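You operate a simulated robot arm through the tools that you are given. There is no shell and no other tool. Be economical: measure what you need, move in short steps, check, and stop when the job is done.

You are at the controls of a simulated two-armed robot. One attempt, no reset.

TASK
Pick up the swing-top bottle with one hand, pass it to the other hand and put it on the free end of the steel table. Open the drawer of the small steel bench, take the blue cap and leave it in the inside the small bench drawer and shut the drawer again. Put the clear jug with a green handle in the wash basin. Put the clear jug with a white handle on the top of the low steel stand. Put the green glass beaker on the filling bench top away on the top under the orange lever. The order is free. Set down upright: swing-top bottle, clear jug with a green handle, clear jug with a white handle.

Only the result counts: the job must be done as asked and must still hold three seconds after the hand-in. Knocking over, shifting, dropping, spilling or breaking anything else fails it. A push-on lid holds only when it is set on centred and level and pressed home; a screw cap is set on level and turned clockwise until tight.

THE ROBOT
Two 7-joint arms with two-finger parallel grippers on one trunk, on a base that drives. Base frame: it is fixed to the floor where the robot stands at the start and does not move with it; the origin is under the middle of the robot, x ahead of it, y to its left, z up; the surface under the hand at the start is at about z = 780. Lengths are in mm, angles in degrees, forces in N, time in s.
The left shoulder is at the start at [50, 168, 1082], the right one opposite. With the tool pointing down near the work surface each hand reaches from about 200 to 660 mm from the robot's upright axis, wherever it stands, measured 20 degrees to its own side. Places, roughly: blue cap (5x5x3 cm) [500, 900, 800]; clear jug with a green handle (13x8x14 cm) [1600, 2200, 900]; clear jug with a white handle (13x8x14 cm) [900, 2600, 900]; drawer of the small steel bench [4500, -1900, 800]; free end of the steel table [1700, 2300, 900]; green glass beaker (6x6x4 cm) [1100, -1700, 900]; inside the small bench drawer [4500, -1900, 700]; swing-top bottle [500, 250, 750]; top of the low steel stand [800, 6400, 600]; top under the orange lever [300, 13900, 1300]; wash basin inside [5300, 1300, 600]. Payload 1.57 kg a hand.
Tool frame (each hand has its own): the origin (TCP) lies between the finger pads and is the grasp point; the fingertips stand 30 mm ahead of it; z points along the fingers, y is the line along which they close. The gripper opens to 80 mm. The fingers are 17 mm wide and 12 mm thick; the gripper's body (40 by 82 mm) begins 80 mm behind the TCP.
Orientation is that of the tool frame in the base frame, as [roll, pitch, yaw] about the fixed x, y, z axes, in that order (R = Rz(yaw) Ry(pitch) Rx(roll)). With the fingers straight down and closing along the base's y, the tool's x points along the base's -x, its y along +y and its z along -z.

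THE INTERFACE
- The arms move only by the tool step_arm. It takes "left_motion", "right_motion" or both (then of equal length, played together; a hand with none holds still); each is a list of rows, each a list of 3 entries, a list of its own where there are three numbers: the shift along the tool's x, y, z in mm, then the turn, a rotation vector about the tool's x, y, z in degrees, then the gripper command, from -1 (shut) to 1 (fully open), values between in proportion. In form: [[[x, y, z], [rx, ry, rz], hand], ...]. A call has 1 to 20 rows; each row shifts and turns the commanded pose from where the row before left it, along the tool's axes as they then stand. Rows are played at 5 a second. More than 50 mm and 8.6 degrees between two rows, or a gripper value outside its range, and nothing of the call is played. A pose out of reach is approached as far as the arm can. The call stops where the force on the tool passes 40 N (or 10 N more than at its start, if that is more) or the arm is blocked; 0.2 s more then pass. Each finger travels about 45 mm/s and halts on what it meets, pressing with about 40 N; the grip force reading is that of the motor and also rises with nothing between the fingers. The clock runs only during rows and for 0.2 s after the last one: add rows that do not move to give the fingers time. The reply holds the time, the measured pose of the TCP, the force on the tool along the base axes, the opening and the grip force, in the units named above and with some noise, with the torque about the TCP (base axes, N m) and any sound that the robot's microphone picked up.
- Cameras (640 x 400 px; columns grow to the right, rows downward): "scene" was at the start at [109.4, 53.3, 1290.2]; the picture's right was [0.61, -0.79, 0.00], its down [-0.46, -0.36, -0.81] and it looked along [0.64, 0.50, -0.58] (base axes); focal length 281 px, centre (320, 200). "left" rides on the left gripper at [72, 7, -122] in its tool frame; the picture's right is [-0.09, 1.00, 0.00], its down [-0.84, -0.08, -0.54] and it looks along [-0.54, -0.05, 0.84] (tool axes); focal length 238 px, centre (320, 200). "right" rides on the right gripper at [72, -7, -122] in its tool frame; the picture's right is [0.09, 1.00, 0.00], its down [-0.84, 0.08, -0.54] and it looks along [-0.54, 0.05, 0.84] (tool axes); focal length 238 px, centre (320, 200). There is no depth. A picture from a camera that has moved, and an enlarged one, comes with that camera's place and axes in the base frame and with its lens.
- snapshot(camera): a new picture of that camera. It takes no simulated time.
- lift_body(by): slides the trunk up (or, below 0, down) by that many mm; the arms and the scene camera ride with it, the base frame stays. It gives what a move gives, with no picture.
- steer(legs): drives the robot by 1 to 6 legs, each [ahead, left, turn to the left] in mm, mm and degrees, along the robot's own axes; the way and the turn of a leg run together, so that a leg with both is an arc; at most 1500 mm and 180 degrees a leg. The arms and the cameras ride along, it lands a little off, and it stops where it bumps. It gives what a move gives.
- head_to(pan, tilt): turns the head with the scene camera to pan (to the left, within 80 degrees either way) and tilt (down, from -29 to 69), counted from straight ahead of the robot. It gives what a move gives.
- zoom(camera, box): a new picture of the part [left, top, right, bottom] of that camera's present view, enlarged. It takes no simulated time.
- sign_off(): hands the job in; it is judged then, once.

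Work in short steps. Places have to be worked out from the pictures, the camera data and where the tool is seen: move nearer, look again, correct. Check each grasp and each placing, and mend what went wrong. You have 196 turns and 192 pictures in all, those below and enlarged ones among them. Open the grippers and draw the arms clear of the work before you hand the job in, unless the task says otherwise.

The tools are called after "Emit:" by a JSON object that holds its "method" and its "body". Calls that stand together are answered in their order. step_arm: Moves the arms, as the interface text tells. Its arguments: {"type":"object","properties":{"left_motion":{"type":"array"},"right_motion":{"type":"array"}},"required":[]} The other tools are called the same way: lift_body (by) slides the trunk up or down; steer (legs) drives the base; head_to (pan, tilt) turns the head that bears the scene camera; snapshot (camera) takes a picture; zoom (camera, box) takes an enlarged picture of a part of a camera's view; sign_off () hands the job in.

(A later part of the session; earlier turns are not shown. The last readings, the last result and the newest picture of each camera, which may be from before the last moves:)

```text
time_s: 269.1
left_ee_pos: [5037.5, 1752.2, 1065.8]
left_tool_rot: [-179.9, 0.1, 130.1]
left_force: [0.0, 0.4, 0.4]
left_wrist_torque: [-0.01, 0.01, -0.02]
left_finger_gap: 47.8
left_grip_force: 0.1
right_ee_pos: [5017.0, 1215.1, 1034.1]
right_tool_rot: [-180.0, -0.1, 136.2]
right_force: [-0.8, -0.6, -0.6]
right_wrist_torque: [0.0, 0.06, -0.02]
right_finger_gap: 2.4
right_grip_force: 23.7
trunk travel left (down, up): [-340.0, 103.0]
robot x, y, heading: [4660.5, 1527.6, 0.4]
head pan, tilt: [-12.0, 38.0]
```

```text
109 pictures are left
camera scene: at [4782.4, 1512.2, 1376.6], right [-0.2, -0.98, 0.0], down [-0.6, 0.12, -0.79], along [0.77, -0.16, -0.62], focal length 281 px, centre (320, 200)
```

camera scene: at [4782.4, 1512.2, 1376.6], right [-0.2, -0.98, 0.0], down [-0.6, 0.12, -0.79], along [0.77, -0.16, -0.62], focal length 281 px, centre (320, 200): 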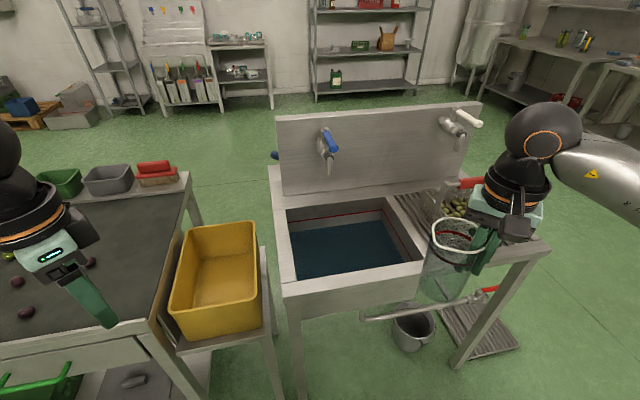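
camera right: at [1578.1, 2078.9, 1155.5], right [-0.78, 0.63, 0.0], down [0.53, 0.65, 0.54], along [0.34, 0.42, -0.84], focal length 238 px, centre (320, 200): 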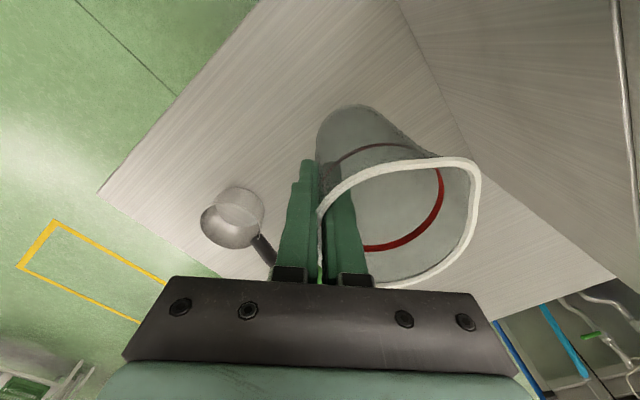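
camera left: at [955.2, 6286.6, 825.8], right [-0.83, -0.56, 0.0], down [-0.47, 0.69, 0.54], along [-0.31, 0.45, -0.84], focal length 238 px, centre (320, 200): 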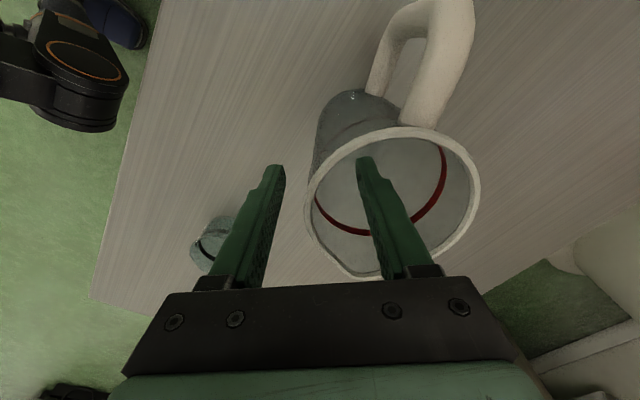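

Combining views, the sink rim is at z≈800, bowl x 5200–5470, y 1185–1480. I drive 140 mm closer and bring the jug over (5300, 1340).

Emit:
{"method": "steer", "body": {"legs": [[140, 0, -0.4]]}}

Emit:
{"method": "step_arm", "body": {"right_motion": [[[-1.5, 37.8, 0], [0, 0, 0], -1], [[-1.5, 37.8, 0], [0, 0, 0], -1], [[-1.5, 37.8, 0], [0, 0, 0], -1], [[-1.5, 37.8, 0], [0, 0, 0], -1], [[0, 0, 0], [0, 0, 0], -1]]}}

Emit:
{"method": "head_to", "body": {"pan": -18, "tilt": 48}}

Emit:
{"method": "snapshot", "body": {"camera": "scene"}}

Emit:
{"method": "snapshot", "body": {"camera": "right"}}

```text
time_s: 270.4
left_ee_pos: [5180.5, 1750.2, 1064.3]
left_tool_rot: [-179.9, 0.2, 129.8]
left_force: [0.1, -0.4, 0.8]
left_wrist_torque: [0.01, 0.03, 0.0]
left_finger_gap: 48.0
left_grip_force: 0.0
right_ee_pos: [5157.2, 1213.4, 1034.3]
right_tool_rot: [179.9, -0.1, 135.8]
right_force: [0.0, 0.9, -1.3]
right_wrist_torque: [0.01, 0.04, 0.0]
right_finger_gap: 2.7
right_grip_force: 23.3
trunk travel left (down, up): [-340.0, 103.0]
robot x, y, heading: [4798.0, 1532.2, 0.2]
head pan, tilt: [-12.0, 38.0]
```

```text
time_s: 271.6
left_ee_pos: [5178.6, 1749.3, 1065.1]
left_tool_rot: [-179.8, 0.0, 129.7]
left_force: [-0.4, 0.6, 0.3]
left_wrist_torque: [0.03, -0.03, -0.03]
left_finger_gap: 48.0
left_grip_force: 0.0
right_ee_pos: [5266.0, 1317.7, 1033.4]
right_tool_rot: [-180.0, 0.0, 135.8]
right_force: [-0.4, 0.2, -0.2]
right_wrist_torque: [0.01, 0.05, -0.01]
right_finger_gap: 2.6
right_grip_force: 24.5
trunk travel left (down, up): [-340.0, 103.0]
robot x, y, heading: [4799.9, 1531.2, 0.2]
head pan, tilt: [-12.0, 38.0]
```

```text
time_s: 272.3
left_ee_pos: [5180.0, 1750.1, 1064.7]
left_tool_rot: [-179.8, 0.2, 129.6]
left_force: [0.5, 0.2, -0.6]
left_wrist_torque: [0.02, -0.02, -0.05]
left_finger_gap: 48.3
left_grip_force: 0.0
right_ee_pos: [5265.6, 1318.3, 1034.1]
right_tool_rot: [-180.0, -0.1, 135.9]
right_force: [0.2, -0.3, -0.8]
right_wrist_torque: [0.0, 0.04, 0.01]
right_finger_gap: 2.2
right_grip_force: 24.3
trunk travel left (down, up): [-340.0, 103.0]
robot x, y, heading: [4796.2, 1526.6, 0.0]
head pan, tilt: [-18.0, 48.0]
```

```text
108 pictures are left
camera scene: at [4913.7, 1505.6, 1362.1], right [-0.31, -0.95, 0.0], down [-0.71, 0.23, -0.67], along [0.64, -0.21, -0.74], focal length 281 px, centre (320, 200)
```

scene: 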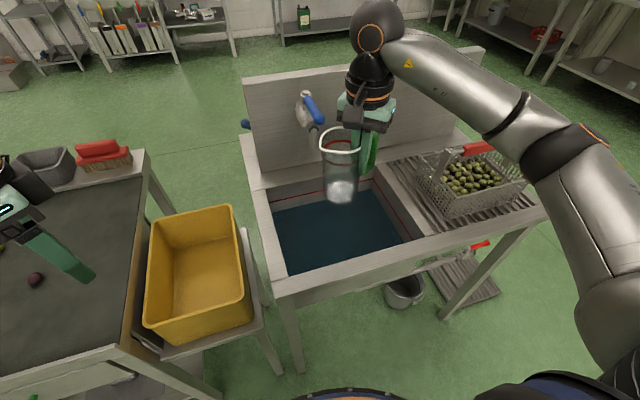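

```text
107 pictures are left
camera right: at [5209.8, 1363.0, 1155.5], right [0.63, 0.78, 0.0], down [0.66, -0.53, 0.54], along [0.42, -0.34, -0.84], focal length 238 px, centre (320, 200)
```

right: 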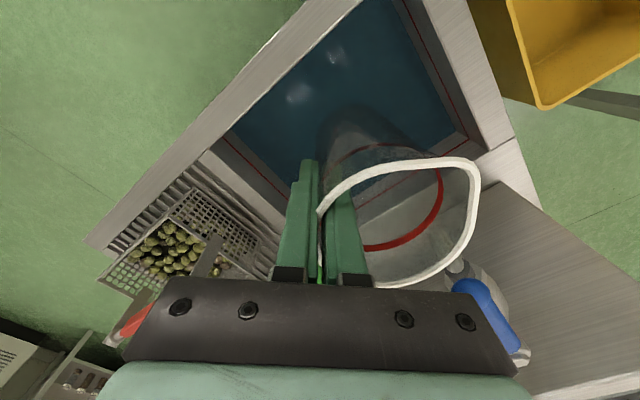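

Jug over the bowl; I move 30 mm away from the faucet and lower 170 mm.

Emit:
{"method": "step_arm", "body": {"right_motion": [[[21.5, -21, 0], [0, 0, 0], -1], [[0, 0, 35], [0, 0, 0], -1], [[0, 0, 35], [0, 0, 0], -1], [[0, 0, 35], [0, 0, 0], -1], [[0, 0, 35], [0, 0, 0], -1], [[0, 0, 30], [0, 0, 0], -1], [[0, 0, 0], [0, 0, 0], -1]]}}

Emit:
{"method": "snapshot", "body": {"camera": "scene"}}

Emit:
{"method": "snapshot", "body": {"camera": "right"}}

```text
time_s: 273.9
left_ee_pos: [5179.1, 1750.1, 1065.2]
left_tool_rot: [-179.9, 0.1, 129.7]
left_force: [0.5, -0.1, -0.5]
left_wrist_torque: [0.01, -0.02, -0.01]
left_finger_gap: 48.0
left_grip_force: 0.2
right_ee_pos: [5236.6, 1317.2, 864.6]
right_tool_rot: [180.0, 0.0, 135.9]
right_force: [0.8, -0.6, -0.5]
right_wrist_torque: [0.01, 0.03, 0.0]
right_finger_gap: 2.5
right_grip_force: 24.0
trunk travel left (down, up): [-340.0, 103.0]
robot x, y, heading: [4799.0, 1532.1, 0.3]
head pan, tilt: [-18.0, 48.0]
```

```text
106 pictures are left
camera scene: at [4913.7, 1505.7, 1362.1], right [-0.31, -0.95, 0.0], down [-0.71, 0.23, -0.67], along [0.64, -0.21, -0.74], focal length 281 px, centre (320, 200)
```

scene: 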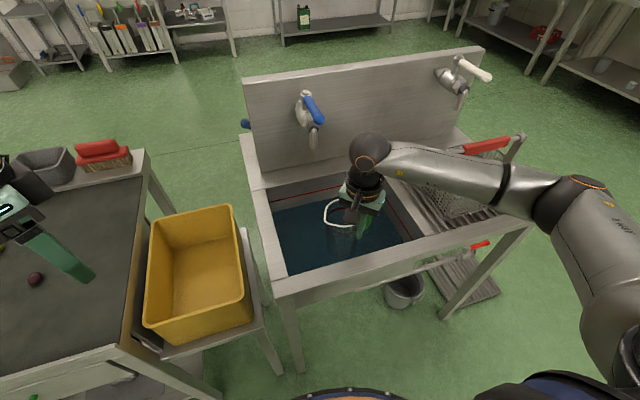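

```text
105 pictures are left
camera right: at [5180.1, 1361.8, 985.6], right [0.63, 0.78, 0.0], down [0.65, -0.53, 0.54], along [0.42, -0.34, -0.84], focal length 238 px, centre (320, 200)
```

right: 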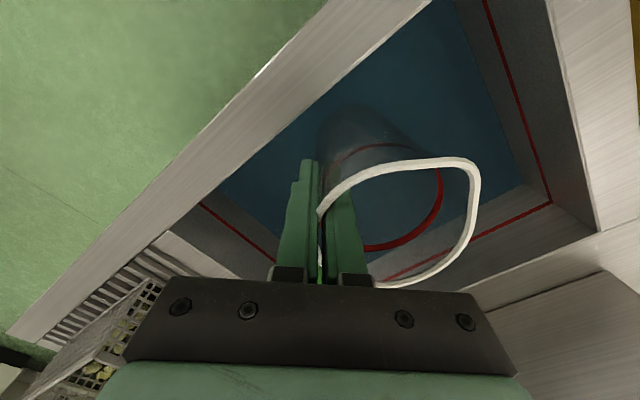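

Bowl interior clear. I continue down in smaller steps.

Emit:
{"method": "step_arm", "body": {"right_motion": [[[0, 0, 12], [0, 0, 0], -1], [[0, 0, 12], [0, 0, 0], -1], [[0, 0, 10], [0, 0, 0], -1], [[0, 0, 8], [0, 0, 0], -1], [[0, 0, 6], [0, 0, 0], -1], [[0, 0, 4], [0, 0, 0], -1], [[0, 0, 4], [0, 0, 0], -1], [[0, 0, 0], [0, 0, 0], -1]]}}

Emit:
{"method": "snapshot", "body": {"camera": "right"}}

```text
time_s: 275.7
left_ee_pos: [5180.2, 1750.1, 1064.7]
left_tool_rot: [-180.0, 0.0, 129.6]
left_force: [0.5, -0.3, 0.5]
left_wrist_torque: [-0.02, 0.01, 0.02]
left_finger_gap: 47.9
left_grip_force: 0.0
right_ee_pos: [5237.0, 1317.3, 809.6]
right_tool_rot: [180.0, 0.0, 135.9]
right_force: [-0.4, 0.0, -0.5]
right_wrist_torque: [-0.01, 0.01, -0.02]
right_finger_gap: 2.3
right_grip_force: 23.7
trunk travel left (down, up): [-340.0, 103.0]
robot x, y, heading: [4799.9, 1530.5, -0.2]
head pan, tilt: [-18.0, 48.0]
```

```text
104 pictures are left
camera right: at [5179.6, 1362.5, 930.8], right [0.63, 0.78, 0.0], down [0.66, -0.53, 0.54], along [0.42, -0.34, -0.84], focal length 238 px, centre (320, 200)
```

right: 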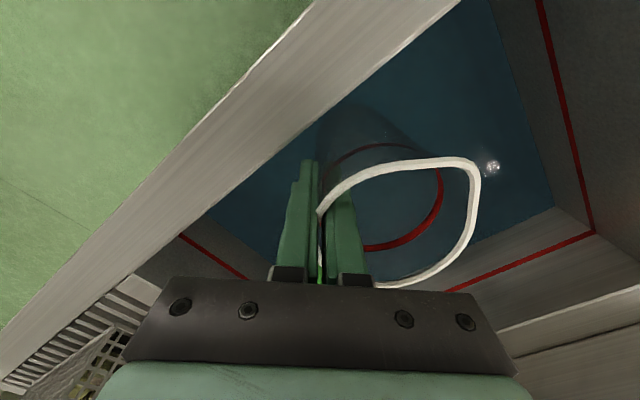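

No contact. Continue.

Emit:
{"method": "step_arm", "body": {"right_motion": [[[0, 0, 6], [0, 0, 0], -1], [[0, 0, 6], [0, 0, 0], -1], [[0, 0, 5], [0, 0, 0], -1], [[0, 0, 5], [0, 0, 0], -1], [[0, 0, 0], [0, 0, 0], -1]]}}

Emit:
{"method": "step_arm", "body": {"right_motion": [[[0, 0, 5], [0, 0, 0], -1], [[0, 0, 5], [0, 0, 0], -1], [[0, 0, 5], [0, 0, 0], -1], [[0, 0, 0], [0, 0, 0], -1]]}}

Emit:
{"method": "snapshot", "body": {"camera": "right"}}

Emit:
{"method": "snapshot", "body": {"camera": "scene"}}

```text
time_s: 276.9
left_ee_pos: [5180.0, 1750.0, 1065.2]
left_tool_rot: [-179.9, 0.1, 129.7]
left_force: [0.3, -0.2, 0.7]
left_wrist_torque: [0.01, 0.0, -0.05]
left_finger_gap: 47.9
left_grip_force: 0.0
right_ee_pos: [5236.3, 1318.5, 785.1]
right_tool_rot: [-180.0, -0.1, 135.9]
right_force: [0.4, 0.2, -0.9]
right_wrist_torque: [0.02, -0.01, -0.01]
right_finger_gap: 2.4
right_grip_force: 23.4
trunk travel left (down, up): [-340.0, 103.0]
robot x, y, heading: [4800.8, 1530.3, 0.1]
head pan, tilt: [-18.0, 48.0]
```

```text
time_s: 277.9
left_ee_pos: [5179.7, 1749.9, 1064.7]
left_tool_rot: [-180.0, 0.1, 129.7]
left_force: [0.5, 0.7, 0.2]
left_wrist_torque: [0.0, 0.0, 0.05]
left_finger_gap: 48.0
left_grip_force: 0.1
right_ee_pos: [5236.5, 1317.8, 770.9]
right_tool_rot: [180.0, -0.2, 135.9]
right_force: [-0.2, 0.1, -1.4]
right_wrist_torque: [0.02, 0.05, 0.02]
right_finger_gap: 2.2
right_grip_force: 24.0
trunk travel left (down, up): [-340.0, 103.0]
robot x, y, heading: [4798.0, 1528.4, 0.3]
head pan, tilt: [-18.0, 48.0]
```

```text
103 pictures are left
camera right: at [5179.8, 1362.3, 892.4], right [0.63, 0.78, 0.0], down [0.66, -0.53, 0.54], along [0.42, -0.34, -0.84], focal length 238 px, centre (320, 200)
```

right: 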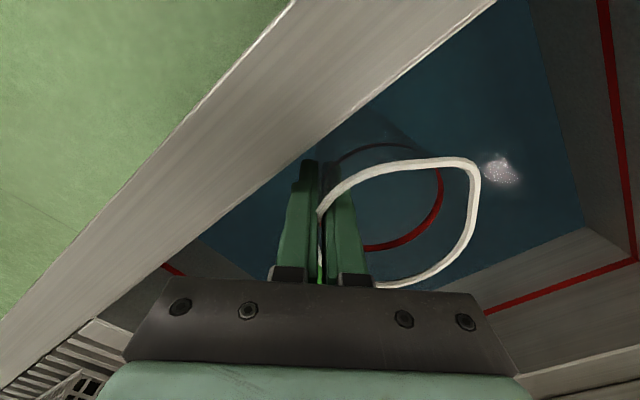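

```text
102 pictures are left
camera scene: at [4913.7, 1505.6, 1362.1], right [-0.31, -0.95, 0.0], down [-0.71, 0.23, -0.67], along [0.64, -0.21, -0.74], focal length 281 px, centre (320, 200)
```

scene: 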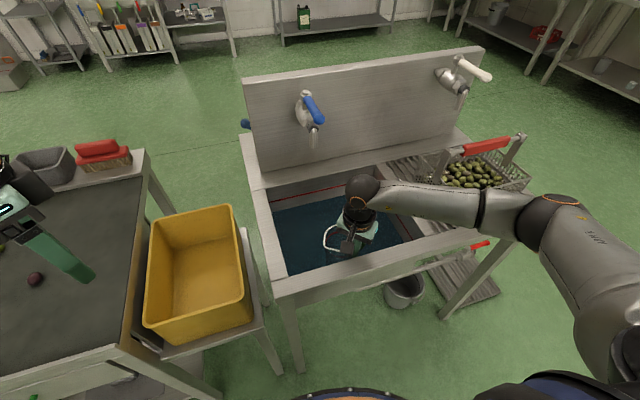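

Continue down in 4 mm steps.

Emit:
{"method": "step_arm", "body": {"right_motion": [[[0, 0, 5], [0, 0, 0], -1], [[0, 0, 4], [0, 0, 0], -1], [[0, 0, 4], [0, 0, 0], -1], [[0, 0, 0], [0, 0, 0], -1]]}}

Emit:
{"method": "step_arm", "body": {"right_motion": [[[0, 0, 4], [0, 0, 0], -1], [[0, 0, 4], [0, 0, 0], -1], [[0, 0, 0], [0, 0, 0], -1]]}}

Emit:
{"method": "zoom", "body": {"camera": "scene", "box": [240, 150, 420, 300]}}

```text
time_s: 278.9
left_ee_pos: [5179.6, 1751.1, 1065.4]
left_tool_rot: [-179.8, 0.1, 129.6]
left_force: [-0.2, 0.3, -0.8]
left_wrist_torque: [0.0, -0.01, 0.0]
left_finger_gap: 48.3
left_grip_force: 0.1
right_ee_pos: [5235.9, 1317.2, 757.1]
right_tool_rot: [179.9, 0.0, 135.9]
right_force: [0.2, 0.1, -0.6]
right_wrist_torque: [0.0, 0.06, -0.02]
right_finger_gap: 2.3
right_grip_force: 23.7
trunk travel left (down, up): [-340.0, 103.0]
robot x, y, heading: [4794.9, 1530.5, 0.1]
head pan, tilt: [-18.0, 48.0]
```

```text
time_s: 279.7
left_ee_pos: [5179.7, 1750.4, 1065.7]
left_tool_rot: [-179.9, 0.0, 129.8]
left_force: [0.4, 0.2, 0.2]
left_wrist_torque: [-0.01, -0.02, -0.04]
left_finger_gap: 48.0
left_grip_force: 0.0
right_ee_pos: [5235.8, 1316.9, 750.3]
right_tool_rot: [180.0, -0.1, 135.9]
right_force: [-0.1, -0.6, -1.0]
right_wrist_torque: [0.0, 0.01, 0.01]
right_finger_gap: 2.3
right_grip_force: 23.8
trunk travel left (down, up): [-340.0, 103.0]
robot x, y, heading: [4800.3, 1531.4, 0.3]
head pan, tilt: [-18.0, 48.0]
```

```text
2.67 times, centred on (330, 225) of scene
camera zoom: at [4913.7, 1505.6, 1362.1], right [-0.31, -0.95, 0.0], down [-0.71, 0.23, -0.67], along [0.64, -0.21, -0.74], focal length 749 px, centre (293, 133)
```

zoom: 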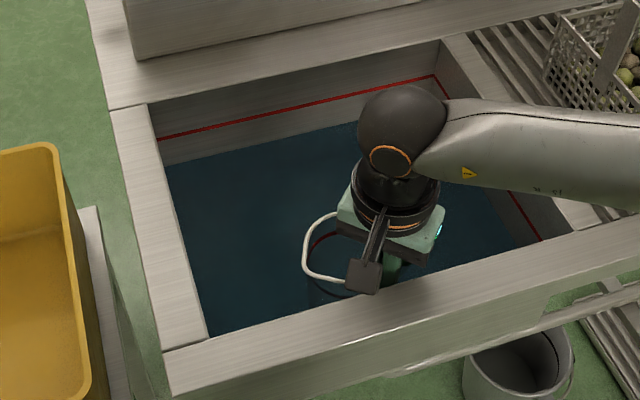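

The blue surface (~z 700) is water; the jug's base is already below it and the floor is deeper (~600). I shift 40 mm away from the front rim for hand clearance and continue down.

Emit:
{"method": "step_arm", "body": {"right_motion": [[[-14.5, 13.8, 0], [0, 0, 0], -1], [[-14.5, 13.8, 0], [0, 0, 0], -1], [[0, 0, 4], [0, 0, 0], -1], [[0, 0, 4], [0, 0, 0], -1], [[0, 0, 0], [0, 0, 0], -1]]}}

Emit:
{"method": "step_arm", "body": {"right_motion": [[[0, 0, 4], [0, 0, 0], -1], [[0, 0, 4], [0, 0, 0], -1], [[0, 0, 0], [0, 0, 0], -1]]}}

Emit:
{"method": "snapshot", "body": {"camera": "right"}}

```text
time_s: 280.9
left_ee_pos: [5180.2, 1750.1, 1064.3]
left_tool_rot: [-179.8, 0.1, 129.7]
left_force: [0.3, 1.1, 0.8]
left_wrist_torque: [0.03, 0.05, 0.02]
left_finger_gap: 48.1
left_grip_force: 0.0
right_ee_pos: [5276.0, 1316.6, 741.3]
right_tool_rot: [180.0, -0.1, 135.9]
right_force: [-0.1, 1.3, -1.4]
right_wrist_torque: [0.0, 0.0, 0.0]
right_finger_gap: 2.4
right_grip_force: 23.4
trunk travel left (down, up): [-340.0, 103.0]
robot x, y, heading: [4799.5, 1530.8, 0.2]
head pan, tilt: [-18.0, 48.0]
```

```text
time_s: 281.7
left_ee_pos: [5180.0, 1750.6, 1064.7]
left_tool_rot: [-179.9, 0.1, 129.7]
left_force: [-0.7, 1.1, -0.1]
left_wrist_torque: [-0.02, 0.0, -0.01]
left_finger_gap: 47.7
left_grip_force: 0.1
right_ee_pos: [5276.1, 1317.2, 734.7]
right_tool_rot: [-180.0, 0.0, 135.9]
right_force: [-1.0, -0.4, 2.3]
right_wrist_torque: [0.06, -0.11, -0.01]
right_finger_gap: 2.3
right_grip_force: 24.0
trunk travel left (down, up): [-340.0, 103.0]
robot x, y, heading: [4800.0, 1531.1, 0.1]
head pan, tilt: [-18.0, 48.0]
```

```text
100 pictures are left
camera right: at [5220.3, 1361.8, 855.6], right [0.63, 0.78, 0.0], down [0.65, -0.53, 0.54], along [0.42, -0.34, -0.84], focal length 238 px, centre (320, 200)
```

right: 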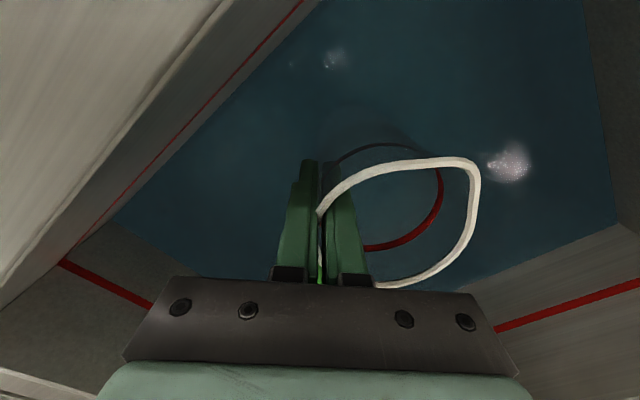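

Slight contact starts (base ≈617). One more small push to confirm.

Emit:
{"method": "step_arm", "body": {"right_motion": [[[0, 0, 3], [0, 0, 0], -1], [[0, 0, 0], [0, 0, 0], -1]]}}

```text
time_s: 282.3
left_ee_pos: [5176.7, 1750.3, 1065.5]
left_tool_rot: [-179.9, 0.2, 129.7]
left_force: [0.1, -0.1, -0.5]
left_wrist_torque: [-0.02, 0.0, 0.03]
left_finger_gap: 48.0
left_grip_force: 0.0
right_ee_pos: [5277.2, 1317.3, 733.2]
right_tool_rot: [179.8, 0.2, 135.8]
right_force: [-4.6, -2.9, 18.1]
right_wrist_torque: [0.39, -0.52, 0.0]
right_finger_gap: 2.4
right_grip_force: 24.0
trunk travel left (down, up): [-340.0, 103.0]
robot x, y, heading: [4796.1, 1530.0, 0.2]
head pan, tilt: [-18.0, 48.0]
```

On the floor. Relieve, open partially, and check.

Emit:
{"method": "step_arm", "body": {"right_motion": [[[0, 0, -3], [0, 0, 0], -1], [[0, 0, 0], [0, 0, 0], -0.7], [[0, 0, 0], [0, 0, 0], -0.4], [[0, 0, 0], [0, 0, 0], 0], [[0, 0, 0], [0, 0, 0], 0.2], [[0, 0, 0], [0, 0, 0], 0.2]]}}

Emit:
{"method": "snapshot", "body": {"camera": "right"}}

```text
time_s: 283.7
left_ee_pos: [5179.8, 1750.7, 1064.6]
left_tool_rot: [-179.9, 0.1, 129.8]
left_force: [-0.3, -0.2, -0.1]
left_wrist_torque: [-0.01, 0.02, 0.0]
left_finger_gap: 48.1
left_grip_force: 0.0
right_ee_pos: [5275.7, 1317.1, 734.1]
right_tool_rot: [-180.0, 0.0, 136.0]
right_force: [-0.2, 0.4, -0.9]
right_wrist_torque: [0.01, 0.04, 0.01]
right_finger_gap: 48.1
right_grip_force: 0.1
trunk travel left (down, up): [-340.0, 103.0]
robot x, y, heading: [4795.5, 1532.1, 0.2]
head pan, tilt: [-18.0, 48.0]
```

```text
99 pictures are left
camera right: at [5220.3, 1361.8, 855.4], right [0.63, 0.78, 0.0], down [0.65, -0.53, 0.54], along [0.42, -0.34, -0.84], focal length 238 px, centre (320, 200)
```

right: 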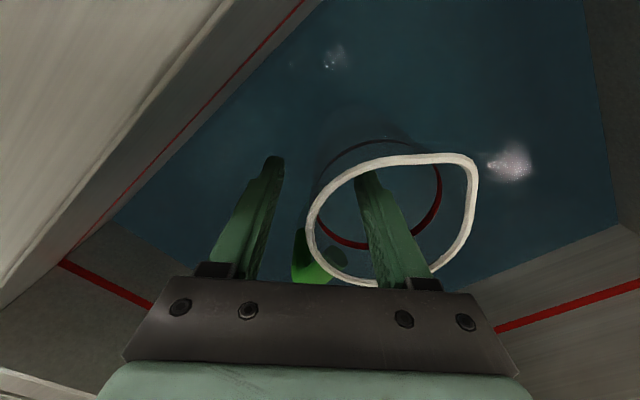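

The jug stands on the basin floor. I lift the right hand straight out and look.

Emit:
{"method": "step_arm", "body": {"right_motion": [[[0, 0, -20], [0, 0, 0], 0.2], [[0, 0, -40], [0, 0, 0], 0.2], [[0, 0, -45], [0, 0, 0], 0.2], [[0, 0, -45], [0, 0, 0], 0.2], [[0, 0, -45], [0, 0, 0], 0.2], [[0, 0, -45], [0, 0, 0], 0.2], [[0, 0, -45], [0, 0, 0], 0.2], [[14, -44, 0], [0, 0, 0], 0.2], [[14, -44, 0], [0, 0, 0], 0.2], [[14, -44, 0], [0, 0, 0], 0.2], [[0, 0, 0], [0, 0, 0], 0.2]]}}

Emit:
{"method": "snapshot", "body": {"camera": "scene"}}

```text
time_s: 286.1
left_ee_pos: [5179.3, 1750.7, 1066.2]
left_tool_rot: [-180.0, 0.1, 129.7]
left_force: [0.7, -0.4, 0.2]
left_wrist_torque: [-0.01, 0.01, -0.01]
left_finger_gap: 48.1
left_grip_force: 0.0
right_ee_pos: [5154.9, 1249.9, 1020.8]
right_tool_rot: [-180.0, 0.0, 135.9]
right_force: [-0.7, -0.4, 0.6]
right_wrist_torque: [0.03, 0.0, 0.03]
right_finger_gap: 48.0
right_grip_force: 0.0
trunk travel left (down, up): [-340.0, 103.0]
robot x, y, heading: [4801.7, 1530.2, -0.0]
head pan, tilt: [-18.0, 48.0]
```

```text
98 pictures are left
camera scene: at [4913.9, 1505.9, 1362.0], right [-0.31, -0.95, 0.0], down [-0.71, 0.23, -0.67], along [0.64, -0.21, -0.74], focal length 281 px, centre (320, 200)
```

scene: 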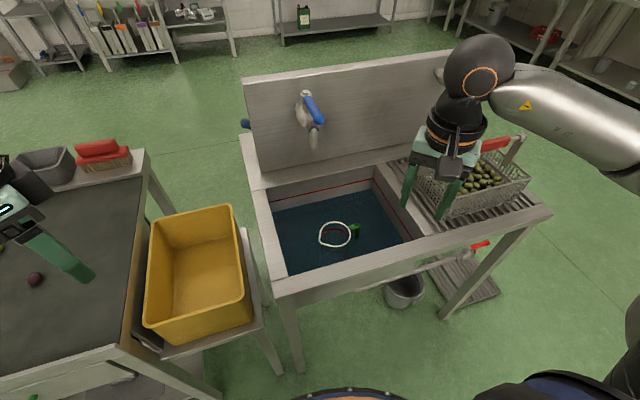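

Green-handled jug is in the basin. Next the blue cap: I drive back west through the aisle between the tables.

Emit:
{"method": "steer", "body": {"legs": [[-300, 0, 0], [0, 0, 180], [1500, 60, 0], [1500, 0, 0], [980, 0, 0], [0, 0, 90]]}}

Emit:
{"method": "head_to", "body": {"pan": 0, "tilt": 42}}

Emit:
{"method": "snapshot", "body": {"camera": "scene"}}

```text
refused: leg 3 is longer than a leg can be; nothing moved
```

```text
time_s: 286.9
left_ee_pos: [5179.3, 1750.8, 1064.9]
left_tool_rot: [-179.8, 0.2, 129.7]
left_force: [-0.5, 0.6, 0.2]
left_wrist_torque: [0.0, 0.02, -0.02]
left_finger_gap: 48.0
left_grip_force: 0.1
right_ee_pos: [5154.5, 1249.3, 1020.6]
right_tool_rot: [179.9, 0.0, 135.8]
right_force: [-0.3, -0.5, -0.3]
right_wrist_torque: [0.0, 0.01, -0.02]
right_finger_gap: 47.8
right_grip_force: 0.0
trunk travel left (down, up): [-340.0, 103.0]
robot x, y, heading: [4800.5, 1530.4, 0.1]
head pan, tilt: [0.0, 42.0]
```

```text
97 pictures are left
camera scene: at [4922.3, 1530.0, 1370.6], right [0.0, -1.0, 0.0], down [-0.67, 0.0, -0.74], along [0.74, 0.0, -0.67], focal length 281 px, centre (320, 200)
```

scene: 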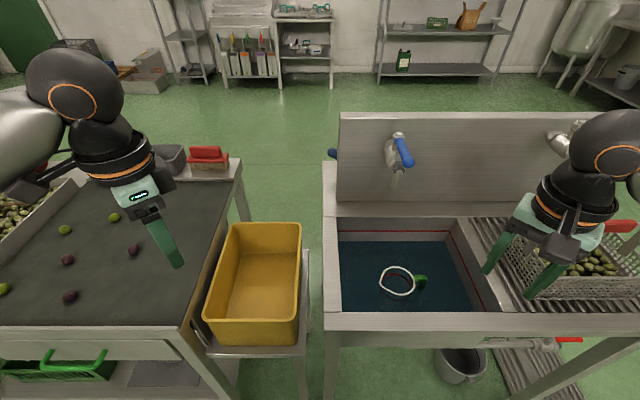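

A leg was a touch too long; reissue with shorter legs.

Emit:
{"method": "steer", "body": {"legs": [[-300, 0, 0], [0, 0, 180], [1480, 60, 0], [1480, 0, 0], [1000, 0, 0]]}}

Emit:
{"method": "head_to", "body": {"pan": 45, "tilt": 35}}

Emit:
{"method": "snapshot", "body": {"camera": "scene"}}

```text
time_s: 314.9
left_ee_pos: [205.5, 1151.4, 1065.2]
left_tool_rot: [-180.0, 0.1, -50.1]
left_force: [0.1, 0.1, -0.4]
left_wrist_torque: [-0.02, 0.01, -0.02]
left_finger_gap: 47.7
left_grip_force: 0.0
right_ee_pos: [229.7, 1652.0, 1021.9]
right_tool_rot: [179.9, -0.1, -43.8]
right_force: [-0.8, 0.0, 0.5]
right_wrist_torque: [-0.04, 0.0, 0.01]
right_finger_gap: 47.7
right_grip_force: 0.1
trunk travel left (down, up): [-340.0, 103.0]
robot x, y, heading: [587.5, 1371.4, -179.7]
head pan, tilt: [0.0, 42.0]
```

```text
time_s: 316.0
left_ee_pos: [206.9, 1150.9, 1065.4]
left_tool_rot: [-179.9, 0.1, -50.1]
left_force: [-0.1, -0.4, 0.4]
left_wrist_torque: [0.01, 0.03, -0.03]
left_finger_gap: 48.1
left_grip_force: 0.1
right_ee_pos: [231.1, 1651.9, 1021.4]
right_tool_rot: [-180.0, 0.0, -43.9]
right_force: [0.5, 0.3, -0.2]
right_wrist_torque: [-0.01, 0.01, -0.02]
right_finger_gap: 48.1
right_grip_force: 0.1
trunk travel left (down, up): [-340.0, 103.0]
robot x, y, heading: [591.1, 1372.0, -179.5]
head pan, tilt: [45.0, 35.0]
```

```text
96 pictures are left
camera scene: at [485.4, 1309.4, 1381.1], right [-0.71, 0.7, 0.0], down [0.4, 0.41, -0.82], along [-0.58, -0.58, -0.57], focal length 281 px, centre (320, 200)
```

scene: 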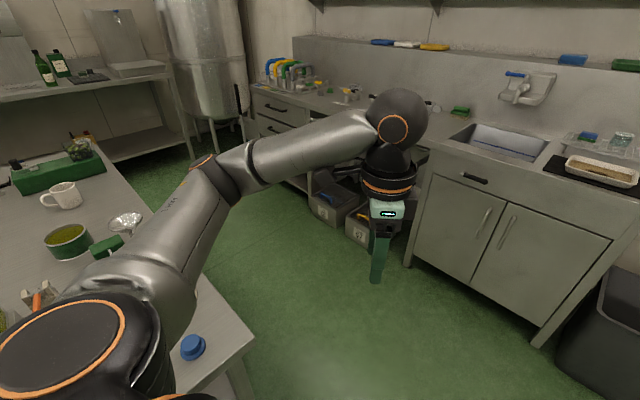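

The cap is at ≈(457, 906). I turn left 90° to face the table and set the right hand over the cap.

Emit:
{"method": "steer", "body": {"legs": [[0, 0, 89.5]]}}

Emit:
{"method": "head_to", "body": {"pan": -15, "tilt": 50}}

Emit:
{"method": "snapshot", "body": {"camera": "scene"}}

Emit:
{"method": "snapshot", "body": {"camera": "right"}}

```text
time_s: 320.2
left_ee_pos: [804.6, 989.3, 1064.6]
left_tool_rot: [-179.8, 0.2, 39.2]
left_force: [0.5, -0.2, 0.8]
left_wrist_torque: [0.05, 0.02, 0.0]
left_finger_gap: 48.1
left_grip_force: 0.2
right_ee_pos: [303.2, 1019.0, 1021.6]
right_tool_rot: [-180.0, 0.0, 45.4]
right_force: [-1.1, -0.3, 0.7]
right_wrist_torque: [0.03, 0.01, -0.01]
right_finger_gap: 47.9
right_grip_force: 0.1
trunk travel left (down, up): [-340.0, 103.0]
robot x, y, heading: [587.3, 1373.6, -90.4]
head pan, tilt: [45.0, 35.0]
```

```text
time_s: 321.5
left_ee_pos: [804.4, 989.9, 1066.3]
left_tool_rot: [-179.8, 0.0, 39.1]
left_force: [-0.4, -0.4, -0.6]
left_wrist_torque: [0.03, 0.01, 0.02]
left_finger_gap: 47.7
left_grip_force: 0.1
right_ee_pos: [303.6, 1019.9, 1021.1]
right_tool_rot: [179.9, 0.0, 45.3]
right_force: [-0.5, -0.2, -0.2]
right_wrist_torque: [0.01, -0.02, -0.01]
right_finger_gap: 48.0
right_grip_force: 0.1
trunk travel left (down, up): [-340.0, 103.0]
robot x, y, heading: [589.1, 1372.0, -90.9]
head pan, tilt: [-15.0, 50.0]
```

```text
95 pictures are left
camera scene: at [566.6, 1257.9, 1359.4], right [-0.96, 0.27, 0.0], down [0.2, 0.74, -0.64], along [-0.17, -0.62, -0.77], focal length 281 px, centre (320, 200)
```

scene: 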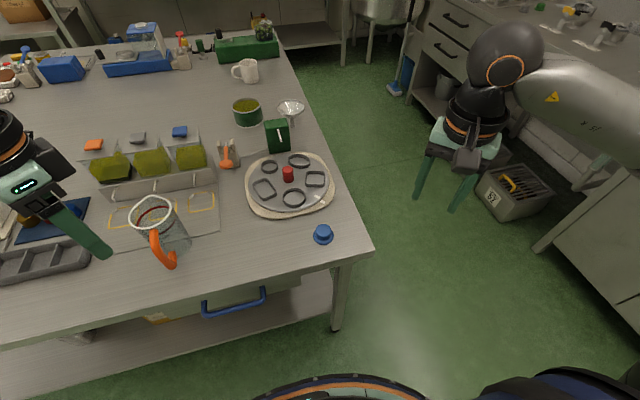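

```text
94 pictures are left
camera right: at [349.0, 1074.8, 1142.8], right [0.77, -0.63, 0.0], down [-0.53, -0.65, 0.54], along [-0.34, -0.42, -0.84], focal length 238 px, centre (320, 200)
```

right: 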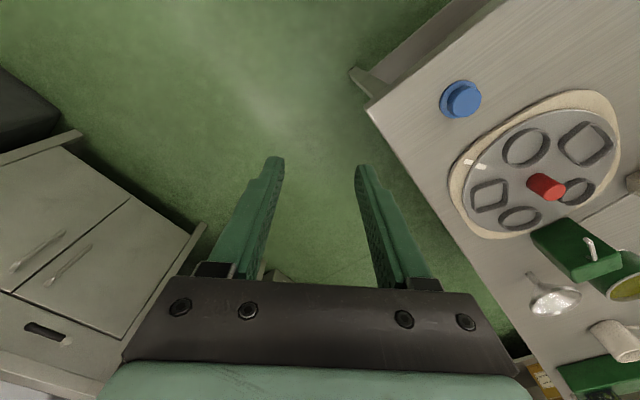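

Cap centre ≈(462, 907). I move the right hand above it and down to z≈900.

Emit:
{"method": "step_arm", "body": {"right_motion": [[[6.3, 38.2, 0], [0, 0, 0], 0.75], [[6.3, 38.2, 0], [0, 0, 0], 0.75], [[6.3, 38.2, 0], [0, 0, 0], 0.75], [[6.3, 38.2, 0], [0, 0, 0], 0.75], [[6.3, 38.2, 0], [0, 0, 0], 0.75], [[0, 0, 40], [0, 0, 0], 0.75], [[0, 0, 40], [0, 0, 0], 0.75], [[0, 0, 40], [0, 0, 0], 0.75], [[0, 0, 0], [0, 0, 0], 0.75]]}}

Emit:
{"method": "snapshot", "body": {"camera": "right"}}

Emit:
{"method": "zoom", "body": {"camera": "scene", "box": [230, 130, 420, 290]}}

```text
time_s: 323.5
left_ee_pos: [804.8, 988.4, 1064.9]
left_tool_rot: [-179.9, 0.0, 39.2]
left_force: [0.1, -0.9, 0.3]
left_wrist_torque: [-0.03, -0.01, -0.03]
left_finger_gap: 48.0
left_grip_force: 0.0
right_ee_pos: [460.6, 907.3, 902.7]
right_tool_rot: [-180.0, 0.1, 45.4]
right_force: [-0.7, -0.5, -1.2]
right_wrist_torque: [-0.02, 0.06, -0.01]
right_finger_gap: 70.3
right_grip_force: 0.0
trunk travel left (down, up): [-340.0, 103.0]
robot x, y, heading: [584.3, 1369.7, -90.5]
head pan, tilt: [-15.0, 50.0]
```

```text
93 pictures are left
camera right: at [506.3, 962.3, 1024.0], right [0.77, -0.63, 0.0], down [-0.53, -0.65, 0.54], along [-0.34, -0.42, -0.84], focal length 238 px, centre (320, 200)
```

right: 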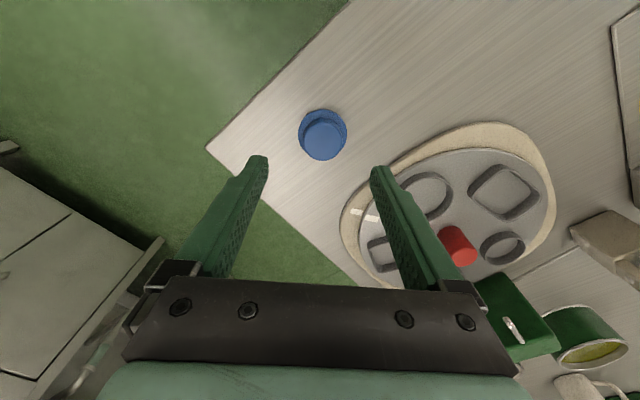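

```text
2.50 times, centred on (325, 210) of scene
camera zoom: at [566.6, 1258.0, 1359.4], right [-0.96, 0.27, 0.0], down [0.2, 0.74, -0.64], along [-0.17, -0.62, -0.77], focal length 702 px, centre (308, 175)
```

zoom: 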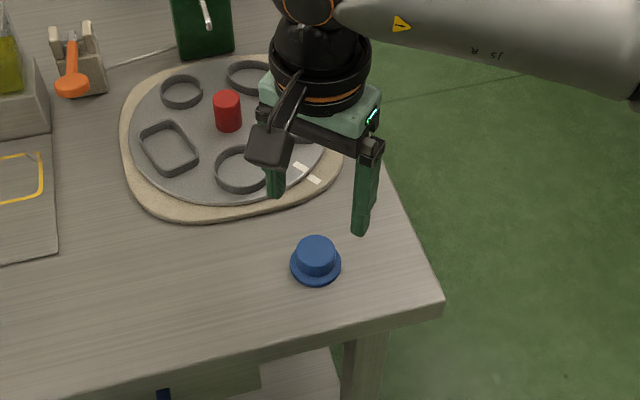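

Aligned. Descend to TCP z≈819 (tips around the cap's crown) and close.

Emit:
{"method": "step_arm", "body": {"right_motion": [[[0, 2, 40], [0, 0, 0], 0.75], [[0, 0, 30], [0, 0, 0], 0.75], [[0, 0, 13], [0, 0, 0], 0.75], [[0, 0, 0], [0, 0, 0], 0.3], [[0, 0, 0], [0, 0, 0], -0.2], [[0, 0, 0], [0, 0, 0], -0.6], [[0, 0, 0], [0, 0, 0], -1], [[0, 0, 0], [0, 0, 0], -1], [[0, 0, 0], [0, 0, 0], -1]]}}

Emit:
{"method": "snapshot", "body": {"camera": "right"}}

```text
time_s: 325.5
left_ee_pos: [804.6, 989.6, 1064.7]
left_tool_rot: [-179.9, 0.1, 39.3]
left_force: [-0.2, 0.5, 0.7]
left_wrist_torque: [-0.02, 0.04, -0.01]
left_finger_gap: 48.0
left_grip_force: 0.0
right_ee_pos: [463.2, 907.1, 818.8]
right_tool_rot: [179.9, 0.0, 45.4]
right_force: [0.3, -0.7, 0.2]
right_wrist_torque: [0.0, 0.07, -0.02]
right_finger_gap: 37.3
right_grip_force: 39.9
trunk travel left (down, up): [-340.0, 103.0]
robot x, y, heading: [588.0, 1373.7, -90.5]
head pan, tilt: [-15.0, 50.0]
```

```text
91 pictures are left
camera right: at [509.7, 961.7, 940.3], right [0.77, -0.63, 0.0], down [-0.53, -0.65, 0.54], along [-0.34, -0.42, -0.84], focal length 238 px, centre (320, 200)
```

right: 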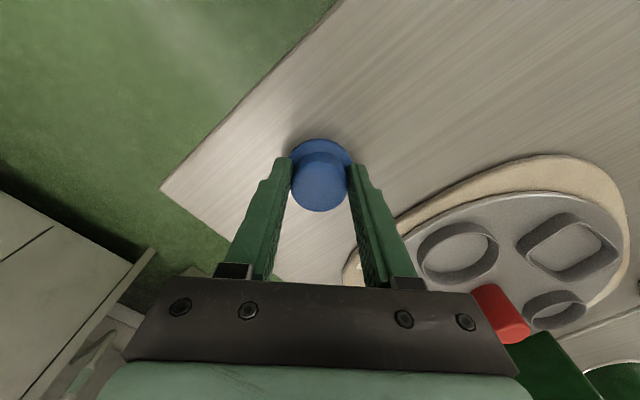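

Cap held by its crown. I lift it, then drive east and toward the small bench, stopping to look.

Emit:
{"method": "step_arm", "body": {"right_motion": [[[0, 0, -40], [0, 0, 0], -1], [[0, 0, -45], [0, 0, 0], -1], [[0, 0, -45], [0, 0, 0], -1], [[0, 0, -45], [0, 0, 0], -1], [[0, -40, -20], [0, 0, 0], -1], [[0, -40, 0], [0, 0, 0], -1], [[0, 0, 0], [0, 0, 0], -1]]}}

Emit:
{"method": "steer", "body": {"legs": [[-50, 0, 0], [0, 0, 90.5], [1480, 0, 0], [1480, 0, 0], [980, 0, 0], [0, 0, -90]]}}

Emit:
{"method": "head_to", "body": {"pan": 0, "tilt": 18}}

Emit:
{"method": "snapshot", "body": {"camera": "scene"}}

Emit:
{"method": "snapshot", "body": {"camera": "right"}}

```text
time_s: 327.1
left_ee_pos: [803.2, 989.6, 1064.7]
left_tool_rot: [-180.0, 0.1, 39.2]
left_force: [-0.2, -0.2, -0.9]
left_wrist_torque: [0.03, 0.01, -0.01]
left_finger_gap: 48.3
left_grip_force: 0.0
right_ee_pos: [406.4, 962.8, 1013.2]
right_tool_rot: [-180.0, 0.1, 45.4]
right_force: [-0.2, 0.3, -0.6]
right_wrist_torque: [0.03, 0.01, 0.01]
right_finger_gap: 37.0
right_grip_force: 39.9
trunk travel left (down, up): [-340.0, 103.0]
robot x, y, heading: [585.7, 1373.6, -90.4]
head pan, tilt: [-15.0, 50.0]
```

```text
time_s: 354.4
left_ee_pos: [4760.8, 1037.2, 1065.5]
left_tool_rot: [180.0, 0.2, 38.0]
left_force: [0.3, -0.4, 0.8]
left_wrist_torque: [0.0, -0.01, 0.03]
left_finger_gap: 47.9
left_grip_force: 0.0
right_ee_pos: [4362.4, 1020.4, 1012.4]
right_tool_rot: [-180.0, -0.1, 44.0]
right_force: [-0.5, -0.3, -1.4]
right_wrist_torque: [-0.01, 0.01, -0.05]
right_finger_gap: 37.0
right_grip_force: 39.8
trunk travel left (down, up): [-340.0, 103.0]
robot x, y, heading: [4552.4, 1424.3, -91.9]
head pan, tilt: [-15.0, 50.0]
```

```text
time_s: 355.4
left_ee_pos: [4759.7, 1038.7, 1063.4]
left_tool_rot: [-180.0, 0.2, 37.9]
left_force: [0.1, -0.2, -0.1]
left_wrist_torque: [0.0, 0.0, 0.0]
left_finger_gap: 48.1
left_grip_force: 0.0
right_ee_pos: [4361.7, 1020.0, 1013.4]
right_tool_rot: [-180.0, 0.0, 44.1]
right_force: [0.5, 1.3, -0.4]
right_wrist_torque: [0.0, 0.01, -0.02]
right_finger_gap: 37.4
right_grip_force: 39.8
trunk travel left (down, up): [-340.0, 103.0]
robot x, y, heading: [4555.8, 1425.2, -91.6]
head pan, tilt: [0.0, 18.0]
```

```text
90 pictures are left
camera scene: at [4548.1, 1292.4, 1408.1], right [-1.0, 0.03, 0.0], down [0.01, 0.31, -0.95], along [-0.03, -0.95, -0.31], focal length 281 px, centre (320, 200)
```

scene: 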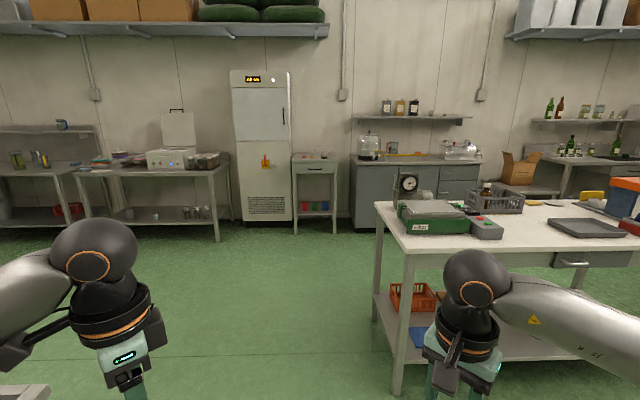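

```text
89 pictures are left
camera right: at [4408.7, 1074.6, 1134.7], right [0.76, -0.65, 0.0], down [-0.55, -0.64, 0.54], along [-0.35, -0.41, -0.84], focal length 238 px, centre (320, 200)
```

right: 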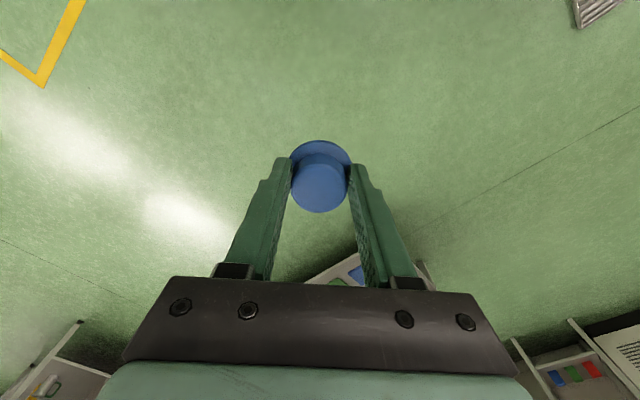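

The small bench with its drawer is straight ahead near (4510, −1780). I drive closer, keeping clear of the white table.

Emit:
{"method": "steer", "body": {"legs": [[0, 90, 1.6], [1480, 0, 0], [850, 0, 0], [0, -60, 0]]}}

Emit:
{"method": "head_to", "body": {"pan": 0, "tilt": 28}}

Emit:
{"method": "snapshot", "body": {"camera": "scene"}}

```text
time_s: 368.7
left_ee_pos: [4760.1, -1293.9, 1065.2]
left_tool_rot: [180.0, 0.0, 38.3]
left_force: [-0.3, -0.4, 1.1]
left_wrist_torque: [-0.04, 0.01, 0.0]
left_finger_gap: 47.8
left_grip_force: 0.1
right_ee_pos: [4361.3, -1314.7, 1012.8]
right_tool_rot: [180.0, 0.0, 44.5]
right_force: [0.2, 0.4, -0.8]
right_wrist_torque: [0.0, -0.03, 0.0]
right_finger_gap: 36.9
right_grip_force: 40.3
trunk travel left (down, up): [-340.0, 103.0]
robot x, y, heading: [4548.8, -909.4, -91.5]
head pan, tilt: [0.0, 18.0]
```

```text
time_s: 369.4
left_ee_pos: [4760.7, -1293.7, 1064.1]
left_tool_rot: [180.0, 0.1, 38.3]
left_force: [-0.1, -0.1, -0.4]
left_wrist_torque: [-0.03, 0.0, -0.04]
left_finger_gap: 48.1
left_grip_force: 0.0
right_ee_pos: [4361.6, -1315.1, 1012.6]
right_tool_rot: [180.0, -0.1, 44.6]
right_force: [0.8, -0.2, -0.9]
right_wrist_torque: [0.0, 0.01, 0.0]
right_finger_gap: 37.0
right_grip_force: 40.1
trunk travel left (down, up): [-340.0, 103.0]
robot x, y, heading: [4550.6, -910.7, -91.3]
head pan, tilt: [0.0, 28.0]
```

```text
88 pictures are left
camera scene: at [4546.6, -1039.5, 1392.1], right [-1.0, 0.02, 0.0], down [0.01, 0.47, -0.88], along [-0.02, -0.88, -0.47], focal length 281 px, centre (320, 200)
```

scene: 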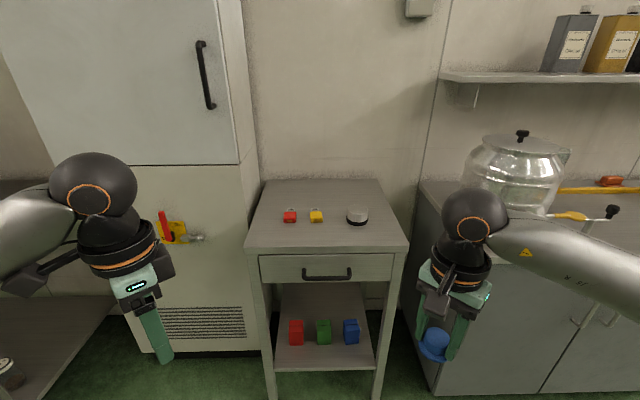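

The drawer handle is a bar at ≈(4510, −1694, 776). The left hand will grip it pointing forward with fingers above and below: I move it forward/down, turn it 40°, then tip it up 90°.

Emit:
{"method": "step_arm", "body": {"left_motion": [[[-16, 19.3, 37.5], [0, 0, 0], 0.2], [[-16, 19.3, 37.5], [0, 0, 0], 0.2], [[-16, 19.3, 37.5], [0, 0, 0], 0.2], [[-16, 19.3, 37.5], [0, 0, 0], 0.2], [[0, 0, 0], [0, 0, 7.9], 0.2], [[0, 0, 0], [0, 0, 7.9], 0.2], [[0, 0, 0], [0, 0, 7.9], 0.2], [[0, 0, 0], [0, 0, 7.9], 0.2], [[0, 0, 0], [0, 0, 7.9], 0.2], [[0, 0, 0], [0, 0, 0], 0.2]]}}

Emit:
{"method": "step_arm", "body": {"left_motion": [[[0, 0, 0], [-8.2, 0, 0], 0.2], [[0, 0, 0], [-8.2, 0, 0], 0.2], [[0, 0, 0], [-8.2, 0, 0], 0.2], [[0, 0, 0], [-8.2, 0, 0], 0.2], [[0, 0, 0], [-8.2, 0, 0], 0.2], [[0, 0, 0], [-8.2, 0, 0], 0.2], [[0, 0, 0], [-8.2, 0, 0], 0.2], [[0, 0, 0], [-8.2, 0, 0], 0.2], [[0, 0, 0], [-8.2, 0, 0], 0.2], [[0, 0, 0], [-8.2, 0, 0], 0.2], [[0, 0, 0], [-8.0, 0, 0], 0.2], [[0, 0, 0], [0, 0, 0], 0.2]]}}

Emit:
{"method": "snapshot", "body": {"camera": "scene"}}

```text
time_s: 371.6
left_ee_pos: [4758.1, -1394.2, 915.8]
left_tool_rot: [180.0, 0.2, -1.2]
left_force: [1.6, -0.4, 0.8]
left_wrist_torque: [0.01, 0.01, 0.01]
left_finger_gap: 48.1
left_grip_force: 0.0
right_ee_pos: [4362.1, -1315.1, 1013.1]
right_tool_rot: [179.9, 0.0, 44.5]
right_force: [0.5, -0.3, -1.0]
right_wrist_torque: [-0.02, -0.02, -0.01]
right_finger_gap: 37.0
right_grip_force: 39.9
trunk travel left (down, up): [-340.0, 103.0]
robot x, y, heading: [4552.3, -904.6, -91.3]
head pan, tilt: [0.0, 28.0]
```

```text
time_s: 374.2
left_ee_pos: [4757.1, -1394.0, 914.9]
left_tool_rot: [89.9, 0.2, -1.2]
left_force: [0.8, -0.6, -0.4]
left_wrist_torque: [-0.02, 0.0, 0.03]
left_finger_gap: 47.9
left_grip_force: 0.1
right_ee_pos: [4361.7, -1315.0, 1013.0]
right_tool_rot: [179.9, 0.1, 44.5]
right_force: [0.5, 0.0, -0.6]
right_wrist_torque: [-0.01, 0.0, 0.02]
right_finger_gap: 37.0
right_grip_force: 40.0
trunk travel left (down, up): [-340.0, 103.0]
robot x, y, heading: [4547.0, -908.5, -91.0]
head pan, tilt: [0.0, 28.0]
```

```text
87 pictures are left
camera scene: at [4546.6, -1039.5, 1392.0], right [-1.0, 0.02, 0.0], down [0.01, 0.47, -0.88], along [-0.02, -0.88, -0.47], focal length 281 px, centre (320, 200)
```

scene: 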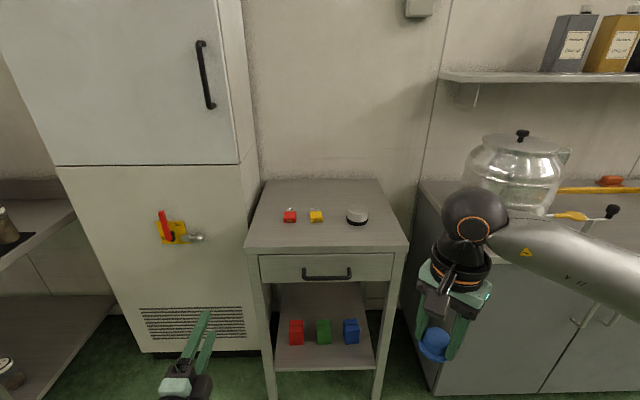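

Works. I shift the left hand inward, lower the trunk to handle height, and drive closer.

Emit:
{"method": "step_arm", "body": {"left_motion": [[[-40, 0, 0], [0, 0, 0], 0.2], [[-40, 0, 0], [0, 0, 0], 0.2], [[-40, 0, 0], [0, 0, 0], 0.2], [[0, 0, 0], [0, 0, 0], 0.2]]}}

Emit:
{"method": "lift_body", "body": {"by": -139}}

Emit:
{"method": "steer", "body": {"legs": [[0, 0, 1.2], [0, -130, 0], [200, 0, 0]]}}

Emit:
{"method": "snapshot", "body": {"camera": "left"}}

Emit:
{"method": "snapshot", "body": {"camera": "scene"}}

```text
time_s: 375.2
left_ee_pos: [4636.2, -1391.0, 915.7]
left_tool_rot: [90.0, 0.1, -1.1]
left_force: [0.0, 0.0, 0.4]
left_wrist_torque: [-0.02, 0.05, -0.01]
left_finger_gap: 48.0
left_grip_force: 0.1
right_ee_pos: [4362.5, -1314.9, 1013.4]
right_tool_rot: [180.0, 0.0, 44.5]
right_force: [-0.3, 0.3, -0.3]
right_wrist_torque: [-0.01, -0.02, 0.01]
right_finger_gap: 37.0
right_grip_force: 39.8
trunk travel left (down, up): [-340.0, 103.0]
robot x, y, heading: [4546.9, -908.2, -91.5]
head pan, tilt: [0.0, 28.0]
```

```text
time_s: 376.9
left_ee_pos: [4636.3, -1391.3, 776.5]
left_tool_rot: [89.9, 0.1, -1.1]
left_force: [0.5, 0.0, -0.2]
left_wrist_torque: [-0.02, -0.05, 0.0]
left_finger_gap: 47.9
left_grip_force: 0.0
right_ee_pos: [4362.4, -1314.6, 872.9]
right_tool_rot: [-180.0, 0.0, 44.5]
right_force: [-0.2, -0.1, 0.2]
right_wrist_torque: [-0.01, 0.02, 0.04]
right_finger_gap: 37.0
right_grip_force: 39.9
trunk travel left (down, up): [-201.0, 242.0]
robot x, y, heading: [4549.8, -911.0, -91.3]
head pan, tilt: [0.0, 28.0]
```

```text
time_s: 380.2
left_ee_pos: [4507.4, -1589.4, 777.1]
left_tool_rot: [90.0, 0.1, -0.3]
left_force: [0.1, 0.1, 0.4]
left_wrist_torque: [0.01, 0.01, 0.02]
left_finger_gap: 48.0
left_grip_force: 0.0
right_ee_pos: [4232.3, -1517.5, 873.2]
right_tool_rot: [-179.9, 0.0, 45.3]
right_force: [0.2, 0.4, 0.0]
right_wrist_torque: [0.01, 0.02, 0.0]
right_finger_gap: 37.0
right_grip_force: 40.2
trunk travel left (down, up): [-201.0, 242.0]
robot x, y, heading: [4410.0, -1105.3, -90.6]
head pan, tilt: [0.0, 28.0]
```

```text
86 pictures are left
camera left: at [4580.6, -1467.5, 782.9], right [-0.09, 0.0, 1.0], down [-0.83, 0.55, -0.08], along [-0.54, -0.84, -0.05], focal length 238 px, centre (320, 200)
```

left: 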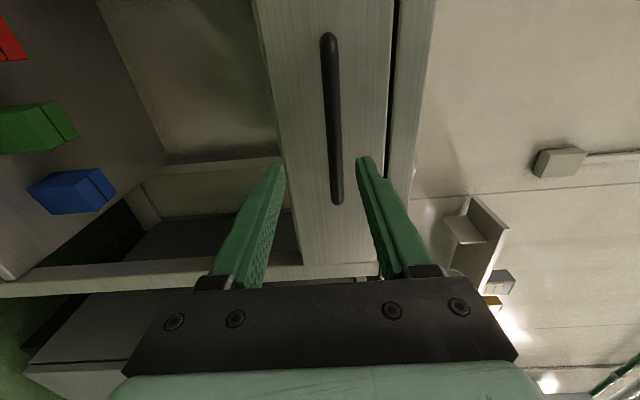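

```text
85 pictures are left
camera scene: at [4413.0, -1239.1, 1253.0], right [-1.0, 0.01, 0.0], down [0.0, 0.47, -0.88], along [-0.01, -0.88, -0.47], focal length 281 px, centre (320, 200)
```

scene: 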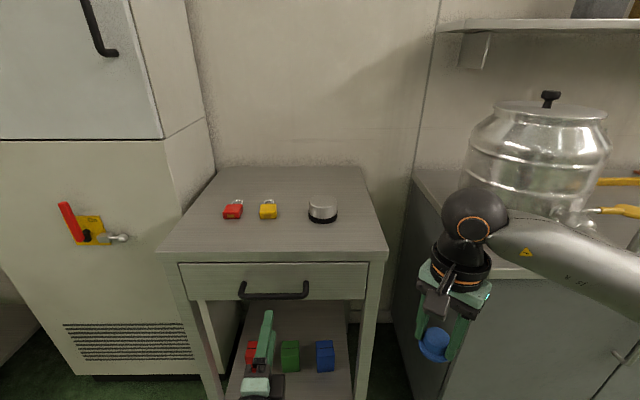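

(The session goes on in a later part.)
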